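You operate a simulated robot arm through the tools that you are given. There is no shell and no other tool. Be economical: measure what you need, move in short steps, check, and stop when the job is done.

Carry out the task below with a simulated two-armed robot. There is one attempt and no reset: what you move stays moved.

## Task
Take the blue cloth and leave it on the white bench. Take the paint tin with the earliest date from the white bench and put it on the store counter. Fetch the cleaning pad and stand it on the top of the steel bench. Take the mini tray on the white bench and put it away on the top of the packing table. Put the blue mug in the inside of the basin. Fetch the wooden brush and set it on the fold job card. Take the cap off the grey bottle and lay it down on the top of the wooden stand. Stack the 44 mm board pack from the front of the long white table on top of the 24 mm board pack. Press the blower button to switch it off. Fetch the green cloth and set it on the store counter. Take the steel bar from the top of the grey table and put it on the front of the long white table. Take the press plate on the top of the packing table and put it away on the white bench. Do these in any order. Set down upright: paint tin, cleaning pad, blue mug, steel bar.
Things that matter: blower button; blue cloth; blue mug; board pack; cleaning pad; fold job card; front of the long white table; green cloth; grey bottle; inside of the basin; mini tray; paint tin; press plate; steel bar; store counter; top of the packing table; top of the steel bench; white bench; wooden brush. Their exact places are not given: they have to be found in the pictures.

The check looks at the end state, three seconds after you hand in, the way a careful person would. Anything else that was tipped, shoved, dropped, spilled or broken makes it a failure. A push-on lid holds only when it is set on centred and level and pressed home; a screw cap is set on level and turned clockwise until tight. Flat cloth is picked up by pressing the open fingertips on it (5 to 10 N) and closing them slowly along it; thin cloth reads only 2 to 8 mm in the jaws.

## Robot
Two 7-joint arms with two-finger parallel grippers on one trunk, on a base that drives. Base frame: it is fixed to the floor where the robot stands at the start and does not move with it; the origin is under the middle of the robot, x ahead of it, y to its left, z up. Readings come in m, rad, newtons and seconds.
The left shoulder is at the start at [0.082, 0.174, 1.158], the right one opposite. With the tool pointing down near the work surface each hand reaches from about 0.1 to 0.68 m from the robot's upright axis, wherever it stands, measured 20 degrees to its own side. Places, roughly: blower button [0.5, -2.4, 0.9]; blue cloth (9x7x3 cm) [0.5, -0.2, 0.9]; blue mug (10x7x8 cm) [-1.8, 1.4, 0.8]; board pack [0.5, -1.75, 0.75]; cleaning pad (6x4x13 cm) [-2.2, 0.3, 0.8]; fold job card [-5.75, -1.25, 0.75]; front of the long white table [0.6, -1.5, 0.8]; green cloth (9x7x3 cm) [-1.4, -2.5, 0.8]; grey bottle (7x7x22 cm) [-2.1, 2.4, 0.9]; inside of the basin [0.6, 0.6, 0.7]; mini tray [-2, 0.5, 0.75]; paint tin [-2, 0.25, 0.75]; press plate (26x18x7 cm) [-2.6, -2.3, 0.8]; steel bar [-3.5, -2.75, 0.75]; store counter [-4.7, -2.4, 0.9]; top of the packing table [-1.7, -2.5, 0.8]; top of the steel bench [0.6, 0, 0.9]; white bench [-1.6, 1.2, 0.8]; wooden brush (8x5x6 cm) [-2.2, 2.2, 0.8]. Payload 3.6 kg a hand.
The tool frame of a hand sits at the grasp point between the pads (the TCP): z along the fingers, y along the line on which they close. The tips reach 0.03 m beyond it. Largest opening 0.11 m; finger width 0.02, thickness 0.01; the body of the gripper, 0.048 by 0.112 m, starts 0.055 m behind the TCP.
Orientation is told as [roll, pitch, yaw] about the base's x, y, z axes, in that order, counted from this pose: with the fingers straight down and closing along the base's y, the tool's x points along the base's -x, its y along +y and its z along -z.

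## Interface
- The arms move only by the tool step_arm. It takes "left_moves", "right_moves" or both (then of equal length, played together; a hand with none holds still); each is a list that holds one entry, the list of rows, each a list of 7 numbers: the shift along the tool's x, y, z in units of 20 mm (1.0 is 20 mm), then the turn, a rotation vector about the tool's x, y, z in units of 8 degrees (1.0 is 8 degrees), then the closure, from 0 (fully open) to 1 (shut). In form: [[[x, y, z, rx, ry, rz, gripper], ...]]. A call has 1 to 10 rows; each row shifts and turns the commanded pose from where the row before left it, along the tool's axes as they then stand. A call with a number of a shift or a turn outside -1 to 1 is refused whole. Each row takes 0.2 s and may step no farther than 0.05 m and 0.15 rad from the row before; otherwise, or with a gripper value out of range, the whole call is refused. Where a pose cannot be reached the arm comes as near as it can. A force on the tool above 40 N (or 10 N above the force at the start of the call, whichever is more), or a blocked arm, ends the call early, and 0.2 s more pass. Each finger travels about 0.153 m/s and halts on what it meets, pressing with about 38 N; the grip force reading is that of the motor and also rises with nothing between the fingers. The clock runs only during rows and for 0.2 s after the last one: add rows that do not move to give the fingers time. The reply holds the time, the measured pose of the TCP, the force on the tool along the base axes, the opening and the grip force, in the units named above and with some noise, with the torque about the TCP (base axes, N m) and any sound that the robot's microphone picked up, and new pictures: "views" is both (left out), scene, wrist or none (wrist: the cameras of the hands that moved).
- Cameras (640 x 400 px; columns grow to the right, rows downward): "scene" is now at [0.1711, 0.014, 1.3194]; the picture's right is [0.17, -0.99, 0.00], its down [-0.69, -0.12, -0.72] and it looks along [0.71, 0.12, -0.70] (base axes); focal length 264 px, centre (320, 200). "left" rides on the left gripper at [0.073, -0.017, -0.103] in its tool frame; the picture's right is [0.23, 0.97, 0.00], its down [-0.76, 0.18, -0.62] and it looks along [-0.61, 0.14, 0.78] (tool axes); focal length 222 px, centre (320, 200). "right" rides on the right gripper at [0.072, 0.017, -0.103] in its tool frame; the picture's right is [-0.23, 0.97, 0.00], its down [-0.76, -0.18, -0.62] and it looks along [-0.61, -0.14, 0.78] (tool axes); focal length 222 px, centre (320, 200).
- slide_trunk(by): slides the trunk up (or, below 0, down) by that many m; the arms and the scene camera ride with it, the base frame stays. It gives what a move gives, with no picture.
- drive_base(legs): drives the robot by 1 to 6 legs, each [ahead, left, turn to the left] in m, m and rad, along the robot's own axes; the way and the turn of a leg run together, so that a leg with both is an arc; at most 1.5 m and 3.142 rad a leg. The arms and the cameras ride along, it lands a little off, and it stops where it bumps. It gives what a move gives, and a new picture of the scene camera.
- turn_head(pan, tilt): turns the head with the scene camera to pan (to the left, within 1.501 rad either way) and tilt (down, from -0.506 to 1.204), counted from straight ahead of the robot. It gives what a move gives, and a new picture of the scene camera.
- point_at(camera, pixels): for up to 12 pixels [column, row] of the newest picture of that camera ("zoom" is the newest enlarged one), the place [x, y, z] in the base frame of the surface seen there, good to about 0.002 m. The clock stands still meanwhile.
- zoom(camera, box): a new picture of the part [left, top, right, bottom] of that camera's present view, enlarged. The clock stands still meanwhile.
- close_job(): hands the job in; it is judged then, once.

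Keep the steps short. Do not move on a guess: measure, check each grasp and each placing, and mend mistakes. In all there are 364 turns and 360 pictures (those below and enlarged ones count). Leave the grippers open and the arms clear of the work at the hand-in unless told otherwise, and finish with a single line.

The tools are called after "Call:" as name(argument=value, ...) on one line, values as JSON. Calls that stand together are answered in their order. step_arm: Moves the arms, as the interface text tells. Its arguments: {"type":"object","properties":{"left_moves":{"type":"array"},"right_moves":{"type":"array"},"views":{"type":"string","enum":["both","scene","wrist","none"]}},"required":[]} The other tools are called the same way: slide_trunk (by) slides the trunk up or down; drive_base (legs) drives the base; turn_head (pan, tilt) turns the head that bears the scene camera; point_at (camera, pixels) gives the place of the surface under pixels of a picture; zoom (camera, box) takes an enlarged picture of a part of a camera's view; close_job () hands the job in.

At the start:

```text
clock: 0.0
left_tool_pos: [0.3448, 0.2251, 1.1313]
left_orientation: [-0.002, 0.002, 0.002]
left_force: [-0.2, -1.0, 0.3]
left_wrist_torque: [-0.02, 0.0, -0.02]
left_finger_gap: 0.11
left_grasp_force: 0.1
right_tool_pos: [0.4039, -0.0792, 1.0852]
right_orientation: [-0.001, 0.002, -0.001]
right_force: [-0.5, 0.3, 0.7]
right_wrist_torque: [0.01, -0.02, -0.01]
right_finger_gap: 0.11
right_grasp_force: 0.1
trunk travel left (down, up): [-0.275, 0.488]
robot x, y, heading: [-0.0009, 0.0016, -0.002]
head pan, tilt: [0.171, 0.77]
```

scene: 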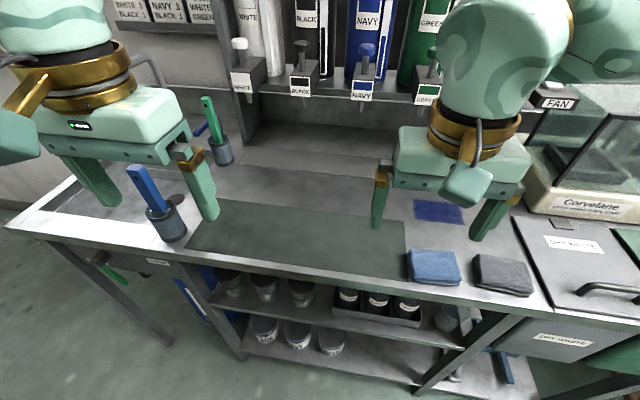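
right: 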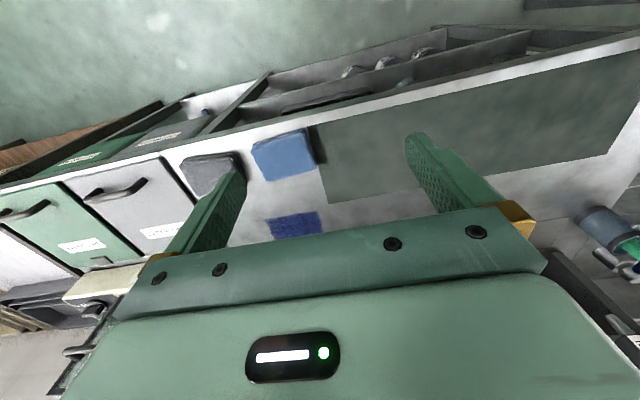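
left: 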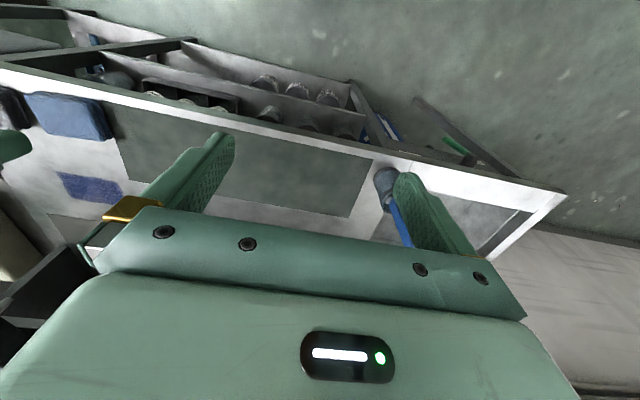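

I see the blue cloth at about (433,267) in the scene picture, next to a grey one. I measure it and its surroundings.

Call:
point_at(camera="scene", pixels=[[433, 266], [412, 253], [453, 252], [412, 282], [460, 283], [500, 275], [437, 211], [300, 250], [400, 290], [85, 205], [150, 190]])

Call:
zoom(camera="scene", box=[380, 180, 560, 310])

```text
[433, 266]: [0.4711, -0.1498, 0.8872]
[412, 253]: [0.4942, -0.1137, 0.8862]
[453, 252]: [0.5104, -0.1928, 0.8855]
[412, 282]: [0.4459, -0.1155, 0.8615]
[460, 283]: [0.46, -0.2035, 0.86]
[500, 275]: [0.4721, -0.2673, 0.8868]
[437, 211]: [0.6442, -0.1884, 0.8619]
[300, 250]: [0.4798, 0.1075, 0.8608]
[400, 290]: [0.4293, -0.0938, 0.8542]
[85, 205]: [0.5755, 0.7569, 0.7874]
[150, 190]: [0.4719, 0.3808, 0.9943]
```

```text
3.08 times, centred on (470, 245) of scene
```

zoom: 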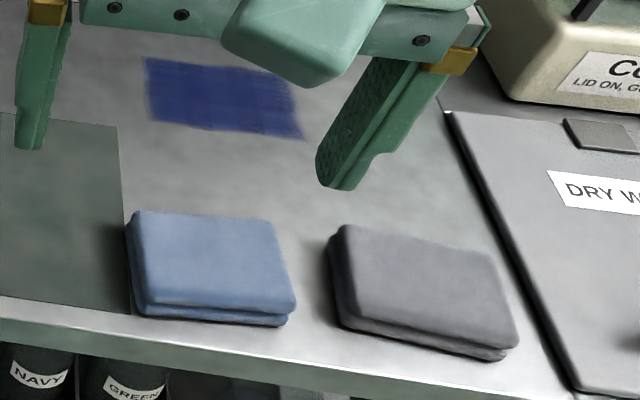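

The folded blue block is about 9x7 cm, turned some 11°, its centre near (0.475,-0.155), top at 0.887, bench at 0.861. I bring the right hand over it and turn it so the fingers close across the 7 cm side.

Call:
step_arm(right_moves=[[[-0.89, -0.95, 0, 0, 0, 0, 0], [-0.89, -0.95, 0, 0, 0, 0, 0], [-0.89, -0.95, 0, 0, 0, 0, 0], [-0.89, -0.95, 0, 0, 0, 0, 0], [0, 0, 0.9, 0, 0, 1, 0], [0, 0, 0.9, 0, 0, 1, 0], [0, 0, 0.9, 0, 0, 1, 0], [0, 0, 0.9, 0, 0, 1, 0], [0, 0, 0.9, 0, 0, 1, 0], [0, 0, 0.9, 0, 0, 1, 0]]], views="none")

Call:
step_arm(right_moves=[[[0, 0, 0, 0, 0, 1, 0], [0, 0, 0, 0, 0, 1, 0], [0, 0, 0, 0, 0, 1, 0], [0, 0, 0, 0, 0, 0.8, 0], [0, 0, 0, 0, 0, 0, 0], [0, 0, 0, 0, 0, 0, 0]]], views="both")

```text
clock: 2.2
left_tool_pos: [0.3443, 0.2245, 1.1305]
left_orientation: [-0.003, 0.001, 0.003]
left_force: [-0.1, 0.5, -0.3]
left_wrist_torque: [-0.02, 0.03, 0.0]
left_finger_gap: 0.1102
left_grasp_force: 0.0
right_tool_pos: [0.4752, -0.1556, 0.9773]
right_orientation: [-0.002, 0.002, -0.84]
right_force: [-0.7, -0.1, 0.1]
right_wrist_torque: [-0.02, 0.04, -0.02]
right_finger_gap: 0.1097
right_grasp_force: 0.1
trunk travel left (down, up): [-0.275, 0.488]
robot x, y, heading: [0.0003, -0.0007, -0.003]
head pan, tilt: [0.171, 0.77]
```

```text
clock: 3.6
left_tool_pos: [0.3443, 0.2257, 1.1311]
left_orientation: [-0.002, 0.001, 0.004]
left_force: [1.6, -0.3, -0.5]
left_wrist_torque: [0.0, -0.01, 0.0]
left_finger_gap: 0.11
left_grasp_force: 0.1
right_tool_pos: [0.4768, -0.1555, 0.9771]
right_orientation: [-0.003, 0.001, -1.368]
right_force: [1.3, -0.3, -0.2]
right_wrist_torque: [-0.03, 0.0, 0.01]
right_finger_gap: 0.1101
right_grasp_force: 0.0
trunk travel left (down, up): [-0.275, 0.488]
robot x, y, heading: [0.0036, 0.0035, -0.005]
head pan, tilt: [0.171, 0.77]
```

scene: 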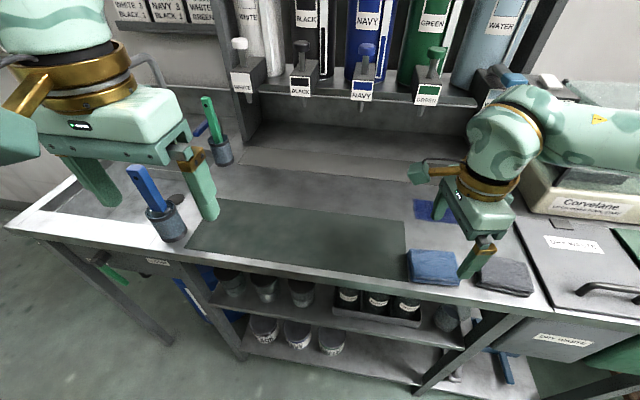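
right: 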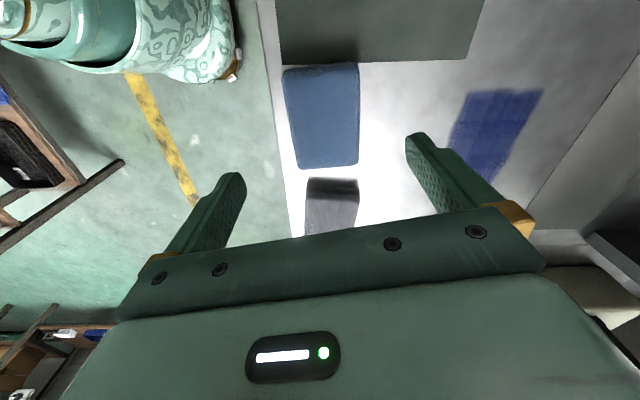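

The cloth lies between the fingers in the wrist picture at (322,115). I measure its corners from there.

Call:
point_at(camera="right", pixels=[[322, 115], [288, 75], [355, 70], [302, 162], [355, 158], [330, 188]])

```text
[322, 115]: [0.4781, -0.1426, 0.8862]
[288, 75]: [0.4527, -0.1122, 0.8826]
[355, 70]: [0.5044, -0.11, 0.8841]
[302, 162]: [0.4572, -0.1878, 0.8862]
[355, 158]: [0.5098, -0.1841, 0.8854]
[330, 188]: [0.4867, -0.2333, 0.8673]
```

Centre (0.481,-0.149), long side nearly along y. I turn by 8° more, shift a few mm, go down and close.

Call:
step_arm(right_moves=[[[0.3, 0.2, 0, 0, 0, 1, 0], [0, 0, 1, 0, 0, 0, 0], [0, 0, 1, 0, 0, 0, 0], [0, 0, 1, 0, 0, 0, 0], [0, 0, 1, 0, 0, 0, 0], [0, 0, 0.2, 0, 0, 0, 0], [0, 0, 0, 0, 0, 0, 0.3], [0, 0, 0, 0, 0, 0, 0.6], [0, 0, 0, 0, 0, 0, 0.9], [0, 0, 0, 0, 0, 0, 0.9]]], views="wrist")

```text
clock: 5.8
left_tool_pos: [0.3452, 0.2248, 1.1311]
left_orientation: [0.0, 0.001, 0.002]
left_force: [-0.6, 0.7, -0.3]
left_wrist_torque: [0.02, -0.02, -0.02]
left_finger_gap: 0.1099
left_grasp_force: 0.1
right_tool_pos: [0.4768, -0.1487, 0.8921]
right_orientation: [-0.003, 0.0, -1.507]
right_force: [0.9, -0.3, 0.1]
right_wrist_torque: [-0.05, -0.01, -0.02]
right_finger_gap: 0.0646
right_grasp_force: 38.0
trunk travel left (down, up): [-0.275, 0.488]
robot x, y, heading: [0.0013, 0.0003, -0.002]
head pan, tilt: [0.171, 0.77]
```

right: 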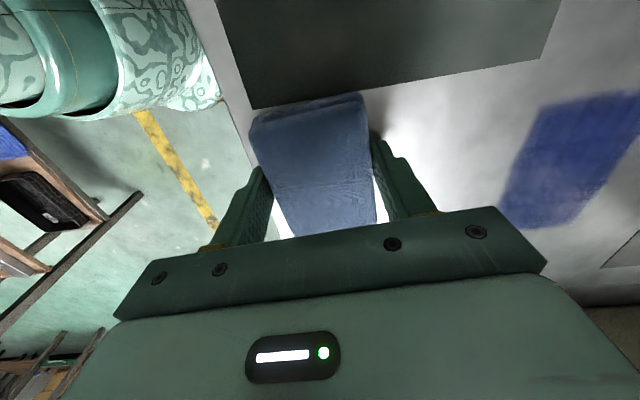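

Cloth held (gap 65 mm). I lift it and then look around behind the robot.

Call:
step_arm(right_moves=[[[0, 0, -1, 0, 0, 0, 0.9], [0, 0, -1, 0, 0, 0, 0.9], [0, 0, -1, 0, 0, 0, 0.9], [0, 0, -1, 0, 0, 0, 0.9], [0, 0, -1, 0, 0, 0, 0.9], [0, 0, -1, 0, 0, 0, 0.9], [0, 0, -1, 0, 0, 0, 0.9], [0, -1, -1, 0, 0, 0, 0.9], [0, -1, -1, 0, 0, 0, 0.9], [0, -1, 0, 0, 0, 0, 0.9]]], views="none")

Call:
turn_head(pan=1.4, tilt=0.35)

```text
clock: 8.0
left_tool_pos: [0.3454, 0.2254, 1.1309]
left_orientation: [-0.001, 0.003, 0.001]
left_force: [0.0, 0.4, -0.4]
left_wrist_torque: [-0.02, -0.03, 0.03]
left_finger_gap: 0.1103
left_grasp_force: 0.1
right_tool_pos: [0.4176, -0.1532, 1.0742]
right_orientation: [0.0, 0.0, -1.51]
right_force: [-1.2, 0.0, 0.4]
right_wrist_torque: [-0.02, -0.01, -0.01]
right_finger_gap: 0.0109
right_grasp_force: 0.1
trunk travel left (down, up): [-0.275, 0.488]
robot x, y, heading: [0.0004, 0.0028, 0.003]
head pan, tilt: [0.171, 0.77]
```

```text
clock: 9.4
left_tool_pos: [0.3431, 0.2255, 1.1314]
left_orientation: [-0.001, 0.003, 0.001]
left_force: [-0.6, -0.2, 0.3]
left_wrist_torque: [-0.01, 0.03, 0.01]
left_finger_gap: 0.11
left_grasp_force: 0.0
right_tool_pos: [0.4188, -0.1524, 1.0725]
right_orientation: [0.0, 0.0, -1.507]
right_force: [0.3, 1.4, -1.5]
right_wrist_torque: [-0.02, -0.03, -0.04]
right_finger_gap: 0.011
right_grasp_force: 0.0
trunk travel left (down, up): [-0.275, 0.488]
robot x, y, heading: [0.0013, 0.0053, -0.004]
head pan, tilt: [1.4, 0.351]
```

scene: 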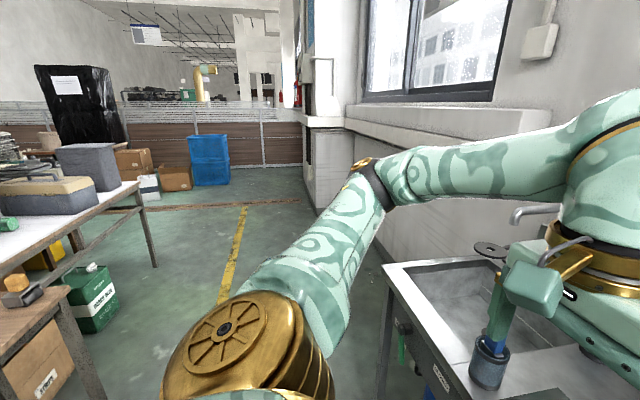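

The gap fell to 11 mm — the cloth slipped out. I look where it lies.

Call:
turn_head(pan=-0.25, tilt=0.9)

```text
clock: 11.1
left_tool_pos: [0.3447, 0.2253, 1.1316]
left_orientation: [-0.003, 0.001, 0.0]
left_force: [-0.9, -0.6, -0.1]
left_wrist_torque: [-0.02, 0.0, 0.0]
left_finger_gap: 0.11
left_grasp_force: 0.0
right_tool_pos: [0.4184, -0.1531, 1.0729]
right_orientation: [-0.002, 0.0, -1.509]
right_force: [-0.4, 0.1, -0.6]
right_wrist_torque: [0.0, -0.01, 0.02]
right_finger_gap: 0.0112
right_grasp_force: 0.1
trunk travel left (down, up): [-0.275, 0.488]
robot x, y, heading: [0.0004, 0.0015, 0.003]
head pan, tilt: [-0.25, 0.901]
```

scene: 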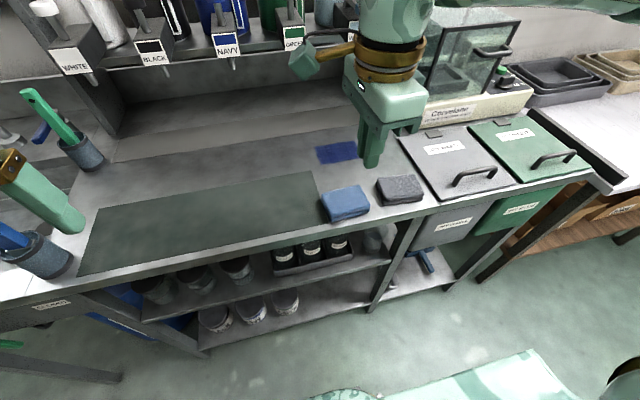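

Call:
zoom(camera="scene", box=[290, 140, 450, 240])

Call:
point_at(camera="scene", pixels=[[345, 203], [322, 197], [363, 188], [332, 218], [367, 210], [345, 200]])

```text
4.00 times, centred on (370, 190) of scene
```

zoom: 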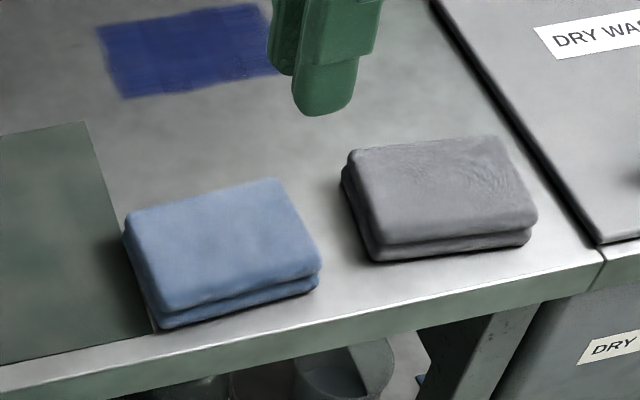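

```text
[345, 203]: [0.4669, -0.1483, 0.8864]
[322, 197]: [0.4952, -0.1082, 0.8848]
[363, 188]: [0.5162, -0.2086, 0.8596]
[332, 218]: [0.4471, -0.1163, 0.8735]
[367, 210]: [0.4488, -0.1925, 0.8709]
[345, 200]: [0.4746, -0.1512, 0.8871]
```

The cloth lies about where it was. I go down again a little lower and close fully, then raise slowly and check.

Call:
step_arm(right_moves=[[[0, 0.97, 1, 0, 0, 0, 0], [0, 0.97, 1, 0, 0, 0, 0], [0, 0.97, 1, 0, 0, 0, 0], [0, 0, 1, 0, 0, 0, 0], [0, 0, 1, 0, 0, 0, 0], [0, 0, 1, 0, 0, 0, 0], [0, 0, 1, 0, 0, 0, 0], [0, 0, 1, 0, 0, 0, 0], [0, 0, 0.8, 0, 0, 0, 0], [0, 0, 0.25, 0, 0, 0, 0]]], views="wrist")

Call:
step_arm(right_moves=[[[0, 0, 0, 0, 0, 0, 0.2], [0, 0, 0, 0, 0, 0, 0.35], [0, 0, 0, 0, 0, 0, 0.5], [0, 0, 0, 0, 0, 0, 0.7], [0, 0, 0, 0, 0, 0, 1], [0, 0, 0, 0, 0, 0, 1], [0, 0, 0, 0, 0, 0, 1], [0, 0, 0, 0, 0, 0, 1]]], views="wrist")

```text
clock: 13.3
left_tool_pos: [0.3443, 0.2252, 1.1299]
left_orientation: [-0.002, 0.002, 0.002]
left_force: [0.7, 0.0, 0.4]
left_wrist_torque: [0.02, -0.01, 0.0]
left_finger_gap: 0.1099
left_grasp_force: 0.0
right_tool_pos: [0.4762, -0.1485, 0.8915]
right_orientation: [0.0, -0.001, -1.508]
right_force: [0.6, -0.4, 0.6]
right_wrist_torque: [0.02, -0.01, 0.01]
right_finger_gap: 0.1102
right_grasp_force: 0.0
trunk travel left (down, up): [-0.275, 0.488]
robot x, y, heading: [-0.0001, -0.0019, -0.002]
head pan, tilt: [-0.25, 0.901]
```

right: 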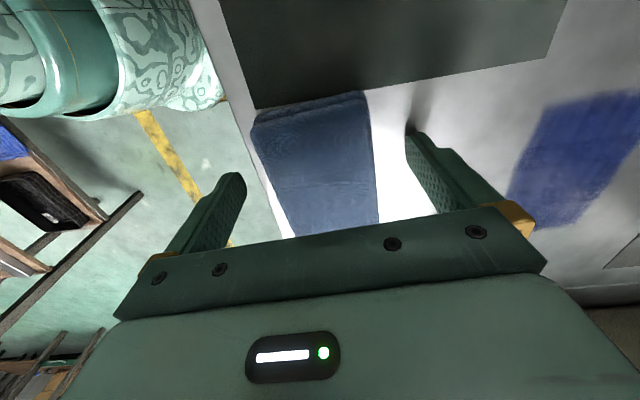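

```text
clock: 15.1
left_tool_pos: [0.3444, 0.225, 1.1309]
left_orientation: [-0.001, 0.002, 0.002]
left_force: [0.0, 0.2, -0.1]
left_wrist_torque: [-0.02, 0.0, 0.01]
left_finger_gap: 0.1101
left_grasp_force: 0.1
right_tool_pos: [0.477, -0.1477, 0.8907]
right_orientation: [-0.001, -0.001, -1.508]
right_force: [0.6, -0.5, 0.3]
right_wrist_torque: [0.01, 0.0, 0.0]
right_finger_gap: 0.0646
right_grasp_force: 37.9
trunk travel left (down, up): [-0.275, 0.488]
robot x, y, heading: [-0.0013, 0.0016, 0.002]
head pan, tilt: [-0.25, 0.901]
```

right: 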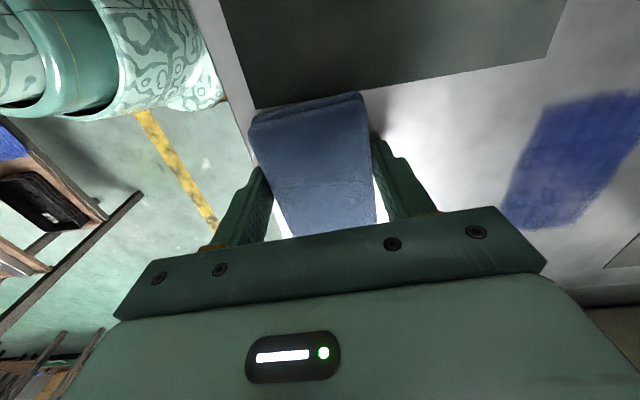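

Again 65 mm and 38 N. Now a slow lift.

Call:
step_arm(right_moves=[[[0, 0, -0.1, 0, 0, 0, 1], [0, 0, -0.15, 0, 0, 0, 1], [0, 0, -0.2, 0, 0, 0, 1], [0, 0, -0.25, 0, 0, 0, 1], [0, 0, -0.3, 0, 0, 0, 1], [0, 0, -0.3, 0, 0, 0, 1]]], views="wrist")

```text
clock: 16.5
left_tool_pos: [0.3437, 0.2246, 1.1302]
left_orientation: [-0.002, 0.001, 0.001]
left_force: [0.5, -0.1, 0.3]
left_wrist_torque: [0.0, -0.02, 0.0]
left_finger_gap: 0.11
left_grasp_force: 0.1
right_tool_pos: [0.4749, -0.1477, 0.9181]
right_orientation: [-0.003, 0.001, -1.508]
right_force: [0.1, -0.2, -0.5]
right_wrist_torque: [0.0, -0.02, 0.02]
right_finger_gap: 0.0649
right_grasp_force: 38.5
trunk travel left (down, up): [-0.275, 0.488]
robot x, y, heading: [-0.0016, 0.0023, -0.003]
head pan, tilt: [-0.25, 0.901]
```

right: 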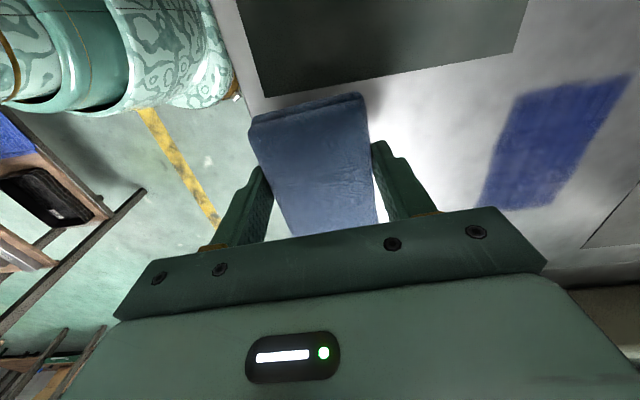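

It comes along now. I lift further with gentle steps.

Call:
step_arm(right_moves=[[[0, 0, -0.3, 0, 0, 0, 1], [0, 0, -0.4, 0, 0, 0, 1], [0, 0, -0.5, 0, 0, 0, 1], [0, 0, -0.5, 0, 0, 0, 1], [0, 0, -0.5, 0, 0, 0, 1], [0, 0, -0.5, 0, 0, 0, 1], [0, 0, -0.5, 0, 0, 0, 1], [0, 0, -0.4, 0, 0, 0, 1], [0, 0, -0.3, 0, 0, 0, 1], [0, 0, -0.1, 0, 0, 0, 1]]], views="none")

Call:
step_arm(right_moves=[[[0, -0.2, -0.3, 0, 0, 0, 1], [0, -0.4, -0.4, 0, 0, 0, 1], [0, -0.5, -0.5, 0, 0, 0, 1], [0, -0.5, -0.5, 0, 0, 0, 1], [0, -0.5, -0.5, 0, 0, 0, 1], [0, -0.5, -0.5, 0, 0, 0, 1], [0, -0.5, -0.5, 0, 0, 0, 1], [0, -0.5, -0.4, 0, 0, 0, 1], [0, -0.4, -0.3, 0, 0, 0, 1], [0, -0.2, -0.1, 0, 0, 0, 1]]], views="wrist")

```text
clock: 18.7
left_tool_pos: [0.3451, 0.2259, 1.1315]
left_orientation: [-0.002, 0.002, 0.002]
left_force: [0.5, 0.2, -0.6]
left_wrist_torque: [0.04, 0.01, -0.03]
left_finger_gap: 0.1101
left_grasp_force: 0.1
right_tool_pos: [0.4762, -0.1483, 0.9983]
right_orientation: [-0.001, 0.0, -1.507]
right_force: [0.2, -0.3, -0.4]
right_wrist_torque: [0.04, 0.01, 0.0]
right_finger_gap: 0.0648
right_grasp_force: 38.3
trunk travel left (down, up): [-0.275, 0.488]
robot x, y, heading: [-0.0015, -0.0017, 0.003]
head pan, tilt: [-0.25, 0.901]
```

```text
clock: 20.9
left_tool_pos: [0.3443, 0.2254, 1.1306]
left_orientation: [-0.001, -0.001, 0.001]
left_force: [0.0, -0.1, 0.0]
left_wrist_torque: [0.01, 0.02, -0.01]
left_finger_gap: 0.1099
left_grasp_force: 0.0
right_tool_pos: [0.3922, -0.1527, 1.0781]
right_orientation: [-0.001, -0.001, -1.507]
right_force: [0.1, 0.4, -1.2]
right_wrist_torque: [0.0, 0.04, -0.03]
right_finger_gap: 0.0647
right_grasp_force: 38.4
trunk travel left (down, up): [-0.275, 0.488]
robot x, y, heading: [-0.0014, -0.002, 0.001]
head pan, tilt: [-0.25, 0.901]
```

right: 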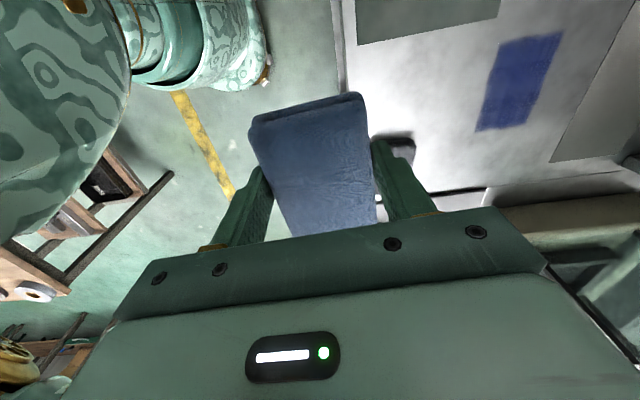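

Held. Now I look to the left rear to plan the drive.

Call:
turn_head(pan=1.5, tilt=0.5)

Call:
point_at(camera="scene", pixels=[[20, 250], [60, 250], [10, 330], [130, 180], [40, 200], [200, 250], [100, 290], [150, 280], [60, 290]])

Call:
turn_head(pan=-1.5, tilt=0.5)

Call:
point_at(camera="scene", pixels=[[600, 250], [600, 350], [500, 250], [400, 200], [450, 300], [350, 300], [250, 250], [150, 250]])

```text
clock: 22.7
left_tool_pos: [0.3452, 0.2257, 1.1311]
left_orientation: [-0.003, 0.002, 0.002]
left_force: [-0.3, -0.7, 0.1]
left_wrist_torque: [0.0, 0.03, -0.01]
left_finger_gap: 0.1098
left_grasp_force: 0.1
right_tool_pos: [0.3921, -0.1532, 1.078]
right_orientation: [-0.002, -0.002, -1.509]
right_force: [-0.1, 0.6, -0.3]
right_wrist_torque: [-0.01, 0.0, 0.02]
right_finger_gap: 0.0647
right_grasp_force: 37.8
trunk travel left (down, up): [-0.275, 0.488]
robot x, y, heading: [-0.0005, -0.0011, 0.0]
head pan, tilt: [1.499, 0.499]
```

scene: 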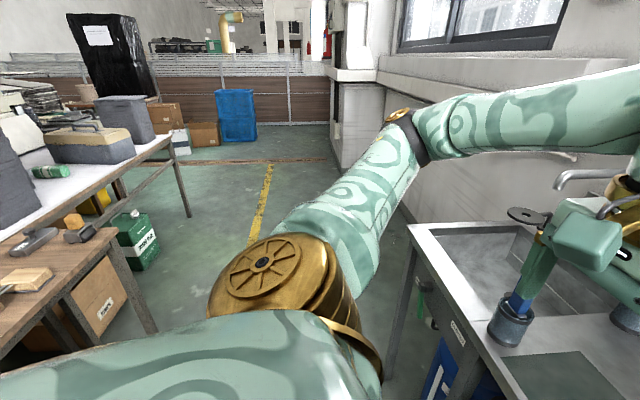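

```text
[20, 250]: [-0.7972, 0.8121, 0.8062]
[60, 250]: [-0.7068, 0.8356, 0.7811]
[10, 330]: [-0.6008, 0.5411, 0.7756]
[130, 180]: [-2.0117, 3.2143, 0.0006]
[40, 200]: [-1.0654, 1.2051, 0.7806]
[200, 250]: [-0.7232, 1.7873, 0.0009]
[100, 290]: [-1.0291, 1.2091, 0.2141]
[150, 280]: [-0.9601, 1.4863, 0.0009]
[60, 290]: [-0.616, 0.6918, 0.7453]
```

```text
clock: 25.3
left_tool_pos: [0.3455, 0.2247, 1.1314]
left_orientation: [-0.001, 0.004, 0.001]
left_force: [0.5, 0.2, -0.5]
left_wrist_torque: [0.0, 0.02, 0.0]
left_finger_gap: 0.1099
left_grasp_force: 0.1
right_tool_pos: [0.3939, -0.1529, 1.0773]
right_orientation: [-0.001, 0.0, -1.507]
right_force: [-1.1, 0.4, -1.1]
right_wrist_torque: [0.02, 0.01, -0.01]
right_finger_gap: 0.0649
right_grasp_force: 38.1
trunk travel left (down, up): [-0.275, 0.488]
robot x, y, heading: [-0.0, -0.0006, -0.0]
head pan, tilt: [-1.499, 0.499]
```

scene: 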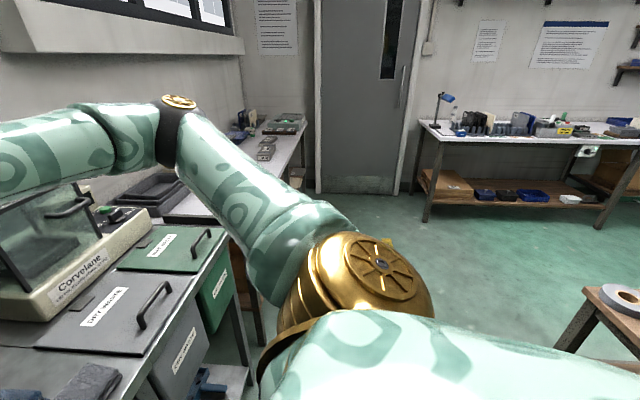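

```text
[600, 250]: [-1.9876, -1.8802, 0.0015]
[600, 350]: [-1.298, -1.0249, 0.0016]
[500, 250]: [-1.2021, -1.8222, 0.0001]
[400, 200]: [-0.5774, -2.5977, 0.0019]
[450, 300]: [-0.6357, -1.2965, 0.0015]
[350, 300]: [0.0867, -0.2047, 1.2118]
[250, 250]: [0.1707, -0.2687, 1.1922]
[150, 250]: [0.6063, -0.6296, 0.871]
```

Behind me stand a small wooden table (edge x≈-0.6) and the white bench beyond. I turn around on the spot to see them; hands are high.

Call:
turn_head(pan=0, tilt=0.55)

Call:
drive_base(legs=[[0, 0, 1.57], [0, 0, 1.57]])

```text
clock: 26.9
left_tool_pos: [0.3445, 0.225, 1.1307]
left_orientation: [-0.001, 0.002, 0.001]
left_force: [-0.2, 0.5, -0.1]
left_wrist_torque: [0.03, 0.03, -0.01]
left_finger_gap: 0.1102
left_grasp_force: 0.0
right_tool_pos: [0.3922, -0.1539, 1.0778]
right_orientation: [-0.003, 0.001, -1.509]
right_force: [0.1, -0.5, -0.1]
right_wrist_torque: [-0.02, -0.01, -0.02]
right_finger_gap: 0.0647
right_grasp_force: 37.6
trunk travel left (down, up): [-0.275, 0.488]
robot x, y, heading: [-0.0035, 0.0029, -0.001]
head pan, tilt: [0.0, 0.55]
```

scene: 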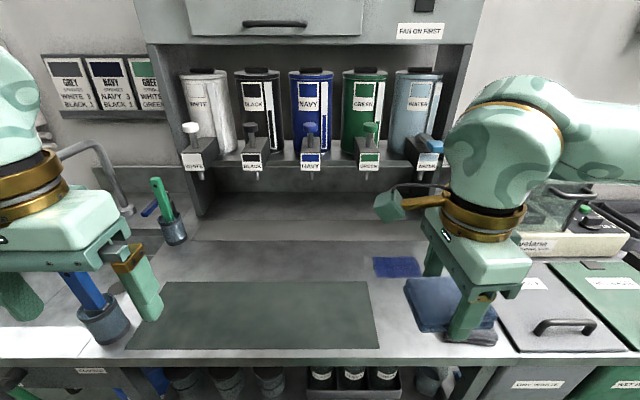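

```text
clock: 34.9
left_tool_pos: [-0.3475, -0.2209, 1.1306]
left_orientation: [-0.002, 0.002, 3.134]
left_force: [-0.2, 0.4, 0.6]
left_wrist_torque: [-0.01, 0.01, 0.02]
left_finger_gap: 0.1102
left_grasp_force: 0.1
right_tool_pos: [-0.3901, 0.1566, 1.0787]
right_orientation: [-0.001, 0.0, 1.624]
right_force: [0.0, -0.8, -0.5]
right_wrist_torque: [0.02, -0.03, 0.0]
right_finger_gap: 0.0648
right_grasp_force: 38.1
trunk travel left (down, up): [-0.275, 0.488]
robot x, y, heading: [-0.0025, -0.0011, 3.127]
head pan, tilt: [0.0, 0.55]
```

scene: 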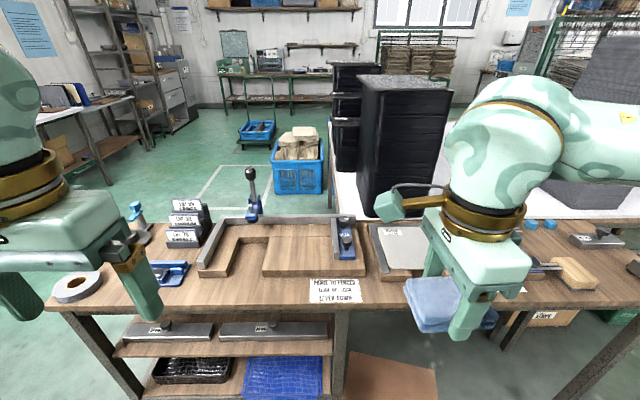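

I pan a little right to see the white bench.

Call:
turn_head(pan=-0.55, tilt=0.3)

Call:
point_at(camera="scene", pixels=[[100, 175], [60, 205], [300, 190], [420, 200], [560, 210], [620, 205], [20, 180], [200, 200]])

```text
clock: 35.9
left_tool_pos: [-0.3477, -0.2224, 1.1316]
left_orientation: [-0.001, 0.002, 3.132]
left_force: [1.0, -0.3, 0.4]
left_wrist_torque: [0.02, 0.01, -0.03]
left_finger_gap: 0.1104
left_grasp_force: 0.0
right_tool_pos: [-0.3905, 0.1566, 1.0778]
right_orientation: [-0.002, -0.001, 1.622]
right_force: [0.6, -0.7, 0.1]
right_wrist_torque: [0.01, 0.03, 0.01]
right_finger_gap: 0.0645
right_grasp_force: 37.9
trunk travel left (down, up): [-0.275, 0.488]
robot x, y, heading: [0.0005, 0.0009, 3.131]
head pan, tilt: [-0.55, 0.3]
```

scene: 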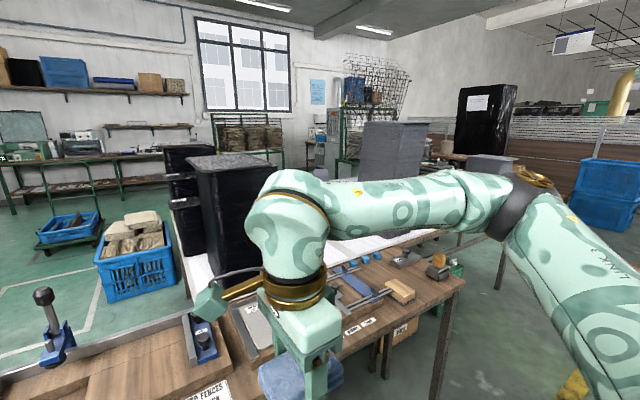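

```text
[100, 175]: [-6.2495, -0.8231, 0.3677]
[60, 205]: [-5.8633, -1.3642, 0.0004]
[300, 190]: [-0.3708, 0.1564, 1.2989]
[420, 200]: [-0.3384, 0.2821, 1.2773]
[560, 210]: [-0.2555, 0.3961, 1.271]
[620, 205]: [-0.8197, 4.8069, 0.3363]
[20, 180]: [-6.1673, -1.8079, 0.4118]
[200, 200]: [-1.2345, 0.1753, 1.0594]
```

The bench must be entered from around the left. I strafe 1.1 m left (toward −y), and look on.

Call:
drive_base(legs=[[0.0, 1.2, 0]])

Call:
turn_head(pan=-0.3, tilt=0.4)

Call:
point_at(camera="scene", pixels=[[60, 300], [200, 300], [320, 250], [320, 200], [400, 250], [450, 250], [500, 230], [550, 230], [250, 200], [330, 170], [380, 180], [420, 200]])

```text
clock: 42.0
left_tool_pos: [-0.3684, -1.4211, 1.131]
left_orientation: [-0.003, 0.003, 3.123]
left_force: [-0.3, -0.2, 0.0]
left_wrist_torque: [0.02, -0.02, -0.03]
left_finger_gap: 0.1102
left_grasp_force: 0.0
right_tool_pos: [-0.4086, -1.0428, 1.0788]
right_orientation: [-0.003, 0.001, 1.613]
right_force: [-0.1, 0.5, 0.0]
right_wrist_torque: [0.01, 0.01, 0.01]
right_finger_gap: 0.0647
right_grasp_force: 37.6
trunk travel left (down, up): [-0.275, 0.488]
robot x, y, heading: [-0.0182, -1.2057, 3.126]
head pan, tilt: [-0.55, 0.3]
```

scene: 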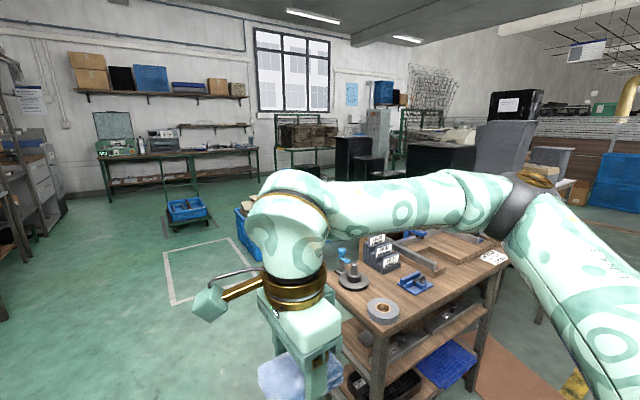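

```text
clock: 42.8
left_tool_pos: [-0.3695, -1.421, 1.1305]
left_orientation: [-0.002, 0.002, 3.119]
left_force: [-0.5, -0.2, 0.2]
left_wrist_torque: [0.01, 0.03, 0.01]
left_finger_gap: 0.1101
left_grasp_force: 0.0
right_tool_pos: [-0.4075, -1.0431, 1.0773]
right_orientation: [-0.005, 0.0, 1.612]
right_force: [0.8, -1.0, -0.8]
right_wrist_torque: [-0.01, -0.02, 0.0]
right_finger_gap: 0.0649
right_grasp_force: 37.8
trunk travel left (down, up): [-0.275, 0.488]
robot x, y, heading: [-0.0227, -1.2035, 3.123]
head pan, tilt: [-0.3, 0.4]
```

scene: 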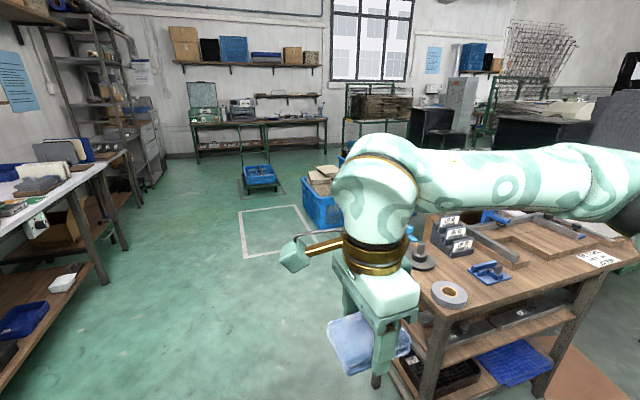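

```text
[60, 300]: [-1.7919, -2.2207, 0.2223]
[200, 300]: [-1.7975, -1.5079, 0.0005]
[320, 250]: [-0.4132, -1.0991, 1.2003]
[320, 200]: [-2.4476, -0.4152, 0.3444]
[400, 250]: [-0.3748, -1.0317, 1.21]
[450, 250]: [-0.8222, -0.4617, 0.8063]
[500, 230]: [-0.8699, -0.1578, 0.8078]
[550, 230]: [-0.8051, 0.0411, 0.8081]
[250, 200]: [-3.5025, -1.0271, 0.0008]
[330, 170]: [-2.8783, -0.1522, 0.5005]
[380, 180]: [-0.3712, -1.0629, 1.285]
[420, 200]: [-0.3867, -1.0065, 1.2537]
```

The aisle is clear (basket near (-2.5,-0.4)). I drive 1.75 m ahead, turn right to face the white bench end.

Call:
drive_base(legs=[[0.9, 0, 0], [0.85, 0, 0], [0, 0, -1.57]])

Call:
turn_head(pan=0.0, tilt=0.5)

Call:
point_at(camera="scene", pixels=[[60, 300], [200, 250], [150, 200], [200, 200], [320, 250], [320, 200], [320, 160], [400, 250], [450, 250], [250, 180], [400, 180], [320, 300]])

```text
clock: 55.3
left_tool_pos: [-1.9706, -0.8184, 1.1323]
left_orientation: [-0.002, 0.0, 1.56]
left_force: [-0.2, -0.5, 0.4]
left_wrist_torque: [0.06, -0.02, -0.02]
left_finger_gap: 0.11
left_grasp_force: 0.0
right_tool_pos: [-1.5933, -0.7753, 1.0776]
right_orientation: [-0.002, 0.0, 0.052]
right_force: [0.0, 0.5, -0.6]
right_wrist_torque: [0.01, 0.0, -0.01]
right_finger_gap: 0.0646
right_grasp_force: 37.8
trunk travel left (down, up): [-0.275, 0.488]
robot x, y, heading: [-1.7501, -1.1682, 1.558]
head pan, tilt: [-0.3, 0.4]
```

scene: 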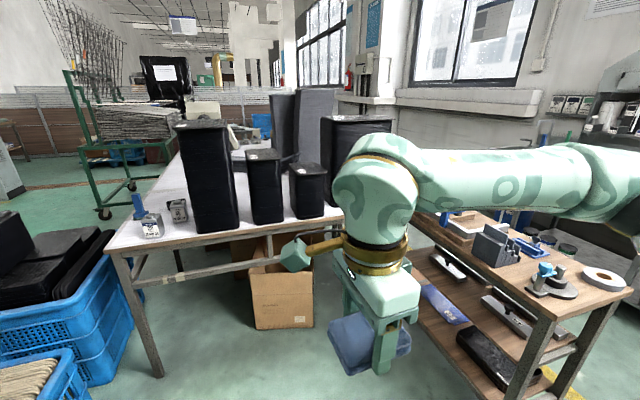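

```text
clock: 56.1
left_tool_pos: [-1.9711, -0.8185, 1.1309]
left_orientation: [-0.002, 0.001, 1.562]
left_force: [0.1, 0.2, -0.1]
left_wrist_torque: [0.05, 0.03, -0.03]
left_finger_gap: 0.1098
left_grasp_force: 0.1
right_tool_pos: [-1.593, -0.7755, 1.0764]
right_orientation: [-0.002, 0.002, 0.049]
right_force: [-0.5, -0.3, -0.6]
right_wrist_torque: [0.0, 0.01, 0.04]
right_finger_gap: 0.0647
right_grasp_force: 38.0
trunk travel left (down, up): [-0.275, 0.488]
robot x, y, heading: [-1.7476, -1.1671, 1.555]
head pan, tilt: [0.0, 0.499]
```

scene: 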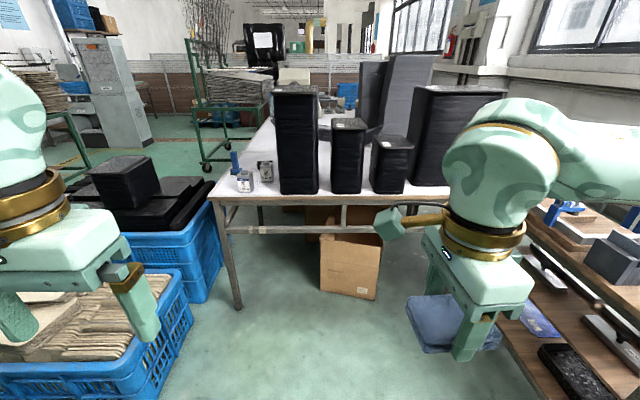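

```text
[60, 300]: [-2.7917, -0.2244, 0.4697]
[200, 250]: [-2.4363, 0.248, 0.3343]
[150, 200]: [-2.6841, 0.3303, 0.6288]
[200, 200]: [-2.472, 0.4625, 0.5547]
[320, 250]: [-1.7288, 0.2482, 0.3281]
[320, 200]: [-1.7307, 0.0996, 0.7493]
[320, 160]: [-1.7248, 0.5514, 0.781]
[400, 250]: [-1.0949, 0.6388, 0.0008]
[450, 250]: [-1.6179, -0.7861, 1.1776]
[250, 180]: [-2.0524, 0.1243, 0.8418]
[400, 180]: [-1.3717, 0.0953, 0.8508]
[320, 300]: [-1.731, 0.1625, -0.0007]
```

White bench edge y≈0.1, top z 0.781; tins stand at its left corner. I measure the objects more closely by zooming.

Call:
zoom(camera="scene", box=[200, 80, 440, 230])

Call:
point_at(camera="scene", pixels=[[299, 95], [299, 190], [348, 125], [348, 190], [390, 142], [390, 190], [220, 195], [440, 190], [185, 290], [240, 185], [265, 172], [235, 162]])

```text
2.67 times, centred on (320, 155) of scene
```

zoom: 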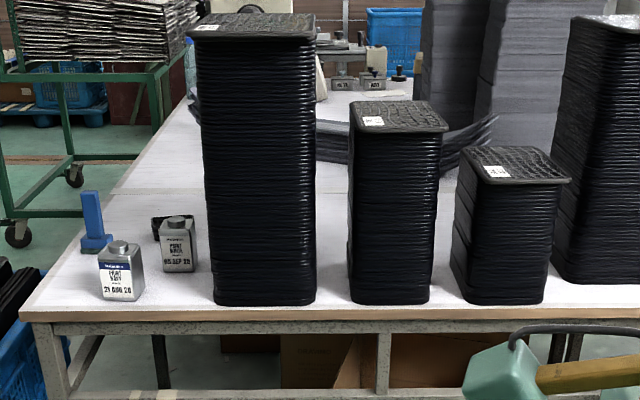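

```text
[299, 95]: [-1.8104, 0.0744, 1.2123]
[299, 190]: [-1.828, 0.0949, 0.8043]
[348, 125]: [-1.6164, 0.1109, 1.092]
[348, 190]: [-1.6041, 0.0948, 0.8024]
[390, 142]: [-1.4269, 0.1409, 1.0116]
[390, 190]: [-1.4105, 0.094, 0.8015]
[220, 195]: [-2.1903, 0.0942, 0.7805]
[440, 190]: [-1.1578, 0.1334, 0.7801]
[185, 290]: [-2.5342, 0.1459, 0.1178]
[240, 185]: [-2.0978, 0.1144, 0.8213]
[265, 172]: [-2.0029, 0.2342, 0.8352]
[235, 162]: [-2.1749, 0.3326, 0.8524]
```

Two paint tins with dates, a blue pad behind them, and tall stacks to avoid (top 1.21). I drive to about (-2.0,-0.5), hands staying short of the stacks.

Call:
drive_base(legs=[[0.6, 0.22, 0]])

Call:
turn_head(pan=0.1, tilt=0.6)

Call:
zoom(camera="scene", box=[200, 60, 440, 210])

```text
clock: 59.8
left_tool_pos: [-2.1787, -0.1995, 1.1298]
left_orientation: [-0.003, 0.002, 1.551]
left_force: [-0.3, 0.6, -0.6]
left_wrist_torque: [-0.03, 0.02, 0.04]
left_finger_gap: 0.1103
left_grasp_force: 0.0
right_tool_pos: [-1.7996, -0.1587, 1.0772]
right_orientation: [-0.001, 0.001, 0.041]
right_force: [-0.1, 0.0, 0.2]
right_wrist_torque: [-0.04, 0.0, -0.01]
right_finger_gap: 0.0648
right_grasp_force: 38.2
trunk travel left (down, up): [-0.275, 0.488]
robot x, y, heading: [-1.9596, -0.551, 1.549]
head pan, tilt: [0.0, 0.499]
```

scene: 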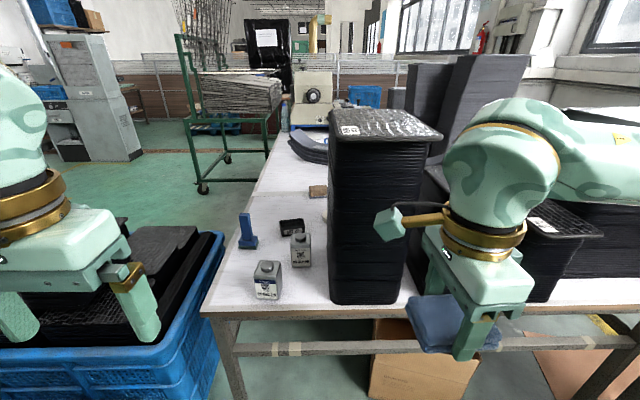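

```text
clock: 60.4
left_tool_pos: [-2.1776, -0.2004, 1.1315]
left_orientation: [-0.003, 0.002, 1.553]
left_force: [1.1, 0.5, 0.1]
left_wrist_torque: [-0.01, 0.01, -0.02]
left_finger_gap: 0.11
left_grasp_force: 0.1
right_tool_pos: [-1.7993, -0.1603, 1.0769]
right_orientation: [-0.002, 0.0, 0.041]
right_force: [-0.1, 0.2, -1.0]
right_wrist_torque: [0.03, 0.03, -0.01]
right_finger_gap: 0.0647
right_grasp_force: 37.9
trunk travel left (down, up): [-0.275, 0.488]
robot x, y, heading: [-1.9625, -0.5492, 1.55]
head pan, tilt: [0.099, 0.6]
```

scene: 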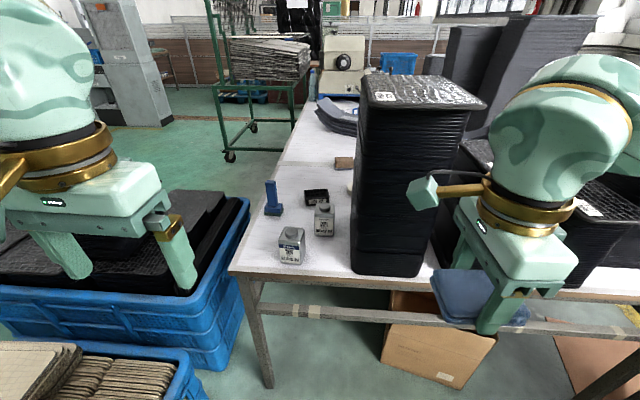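

```text
2.67 times, centred on (320, 135) of scene
```

zoom: 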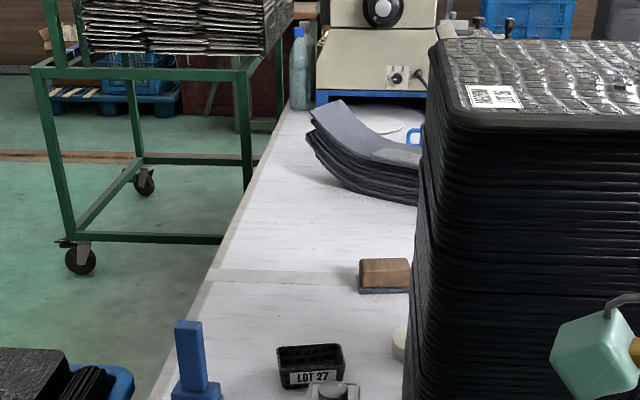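

I read the tin labels close up and measure objects.

Call:
zoom(camera="scene", box=[250, 170, 350, 275])

Call:
point_at(camera="scene", pixels=[[230, 157], [295, 140], [245, 230], [240, 260], [316, 193], [292, 245], [325, 220], [273, 195], [345, 162], [306, 70], [340, 65], [315, 130]])

```text
3.81 times, centred on (300, 222) of scene
```

zoom: 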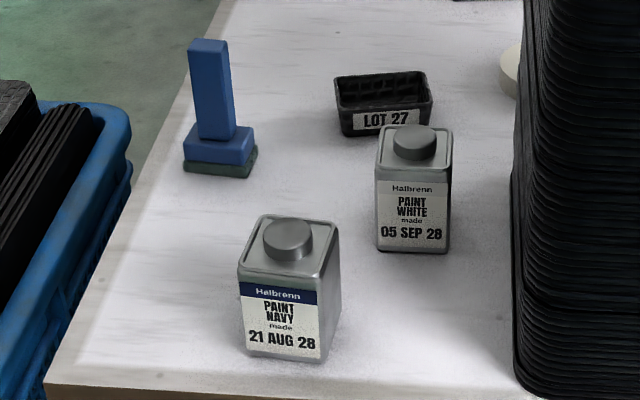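

```text
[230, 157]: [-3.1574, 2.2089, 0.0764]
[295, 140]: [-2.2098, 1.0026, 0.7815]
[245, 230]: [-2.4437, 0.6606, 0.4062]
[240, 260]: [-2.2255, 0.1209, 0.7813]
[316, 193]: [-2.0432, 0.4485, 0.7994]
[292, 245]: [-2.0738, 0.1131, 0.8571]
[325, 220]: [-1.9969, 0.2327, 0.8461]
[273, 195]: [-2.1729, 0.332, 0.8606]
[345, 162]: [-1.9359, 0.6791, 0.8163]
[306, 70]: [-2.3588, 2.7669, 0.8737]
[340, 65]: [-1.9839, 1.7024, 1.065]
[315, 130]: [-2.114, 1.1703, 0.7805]
```

The earliest date seen is 21 AUG 28 (navy tin); the tray "LOT 27" and the pad stand behind. First I draw the right hand with the cloth back toward the body, clear of the tall stack, and check for stack edge positions.

Call:
step_arm(right_moves=[[[0, -0.3, 0, 0, 0, 0, 1], [0, -0.6, 0, 0, 0, 0, 1], [0, -0.9, 0, 0, 0, 0, 1], [0, -1, 0, 0, 0, 0, 1], [0, -1, 0, 0, 0, 0, 1], [0, -1, 0, 0, 0, 0, 1], [0, -1, 0, 0, 0, 0, 1], [0, -1, 0, 0, 0, 0, 1], [0, -0.8, 0, 0, 0, 0, 1], [0, -0.4, 0, 0, 0, 0, 1]]], views="scene")

Call:
point_at(camera="scene", pixels=[[352, 268], [362, 90], [420, 275], [330, 235], [336, 222], [282, 212], [265, 212]])

```text
clock: 62.6
left_tool_pos: [-2.1776, -0.1999, 1.1311]
left_orientation: [-0.002, 0.002, 1.552]
left_force: [-0.2, -0.3, 0.2]
left_wrist_torque: [0.0, 0.0, 0.01]
left_finger_gap: 0.1102
left_grasp_force: 0.1
right_tool_pos: [-1.8058, -0.2884, 1.0991]
right_orientation: [-0.003, -0.002, 0.043]
right_force: [0.6, 0.2, -0.7]
right_wrist_torque: [0.02, 0.0, -0.01]
right_finger_gap: 0.0648
right_grasp_force: 38.1
right hand out of reach, approached as far as the arm can: row 7, 8, 9, 10
trunk travel left (down, up): [-0.275, 0.488]
robot x, y, heading: [-1.9601, -0.549, 1.55]
head pan, tilt: [0.099, 0.6]
```

scene: 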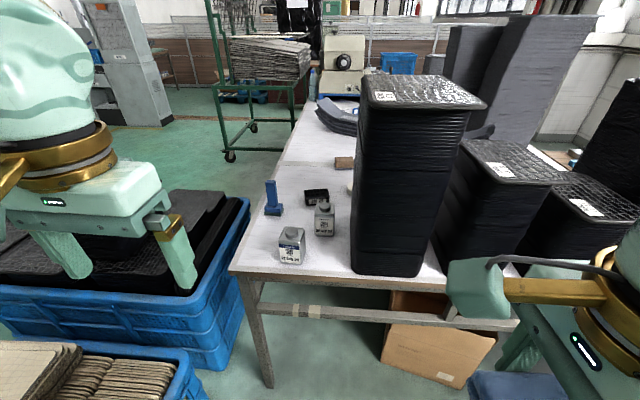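

```text
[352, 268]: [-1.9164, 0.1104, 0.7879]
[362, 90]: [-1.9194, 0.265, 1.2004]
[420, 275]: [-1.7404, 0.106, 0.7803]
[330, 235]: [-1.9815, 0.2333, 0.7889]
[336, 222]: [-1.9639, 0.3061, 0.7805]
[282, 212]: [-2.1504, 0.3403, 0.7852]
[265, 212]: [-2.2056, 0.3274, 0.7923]
```

I drive 0.25 m closer.

Call:
drive_base(legs=[[0.26, 0.02, 0]])

Call:
turn_head(pan=0.2, tilt=0.75)

Call:
point_at(camera="scene", pixels=[[320, 200], [300, 150], [250, 150]])

```text
clock: 64.5
left_tool_pos: [-2.1912, 0.0659, 1.1308]
left_orientation: [-0.002, 0.002, 1.547]
left_force: [0.3, 0.1, -1.2]
left_wrist_torque: [-0.02, 0.04, -0.01]
left_finger_gap: 0.1102
left_grasp_force: 0.1
right_tool_pos: [-1.8186, -0.0251, 1.0993]
right_orientation: [-0.004, -0.001, 0.038]
right_force: [0.0, 0.9, -0.5]
right_wrist_torque: [-0.02, 0.0, -0.01]
right_finger_gap: 0.0648
right_grasp_force: 37.9
trunk travel left (down, up): [-0.275, 0.488]
robot x, y, heading: [-1.9724, -0.2853, 1.547]
head pan, tilt: [0.099, 0.6]
```

scene: 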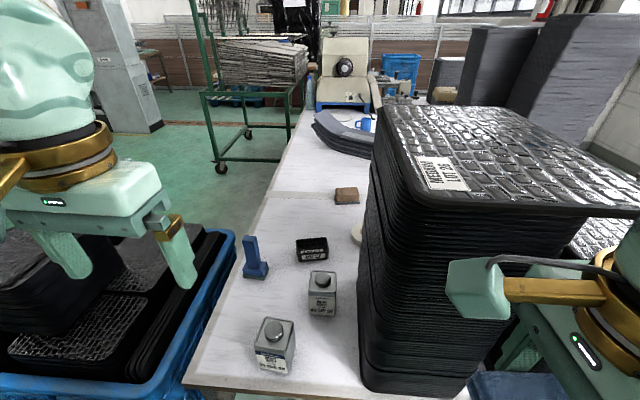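

```text
clock: 65.2
left_tool_pos: [-2.1914, 0.0649, 1.1302]
left_orientation: [-0.002, 0.003, 1.548]
left_force: [-0.1, 0.2, -0.1]
left_wrist_torque: [0.03, -0.02, 0.01]
left_finger_gap: 0.11
left_grasp_force: 0.1
right_tool_pos: [-1.8188, -0.0253, 1.0987]
right_orientation: [-0.002, -0.002, 0.038]
right_force: [-0.5, -0.8, 0.2]
right_wrist_torque: [-0.01, -0.02, 0.02]
right_finger_gap: 0.0649
right_grasp_force: 38.0
trunk travel left (down, up): [-0.275, 0.488]
robot x, y, heading: [-1.9719, -0.2863, 1.548]
head pan, tilt: [0.201, 0.75]
```

scene: 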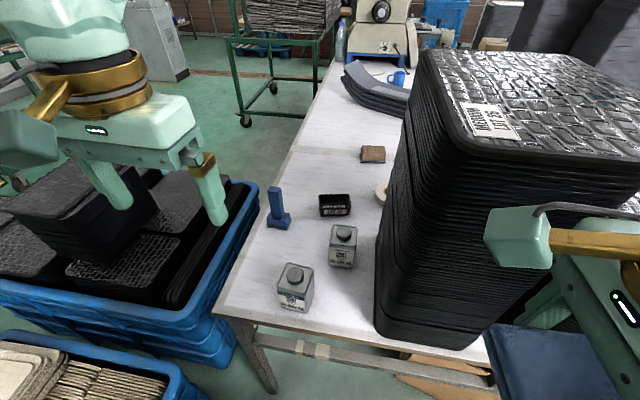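

```text
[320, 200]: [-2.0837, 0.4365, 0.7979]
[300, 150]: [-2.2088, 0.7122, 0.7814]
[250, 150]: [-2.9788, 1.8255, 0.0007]
```

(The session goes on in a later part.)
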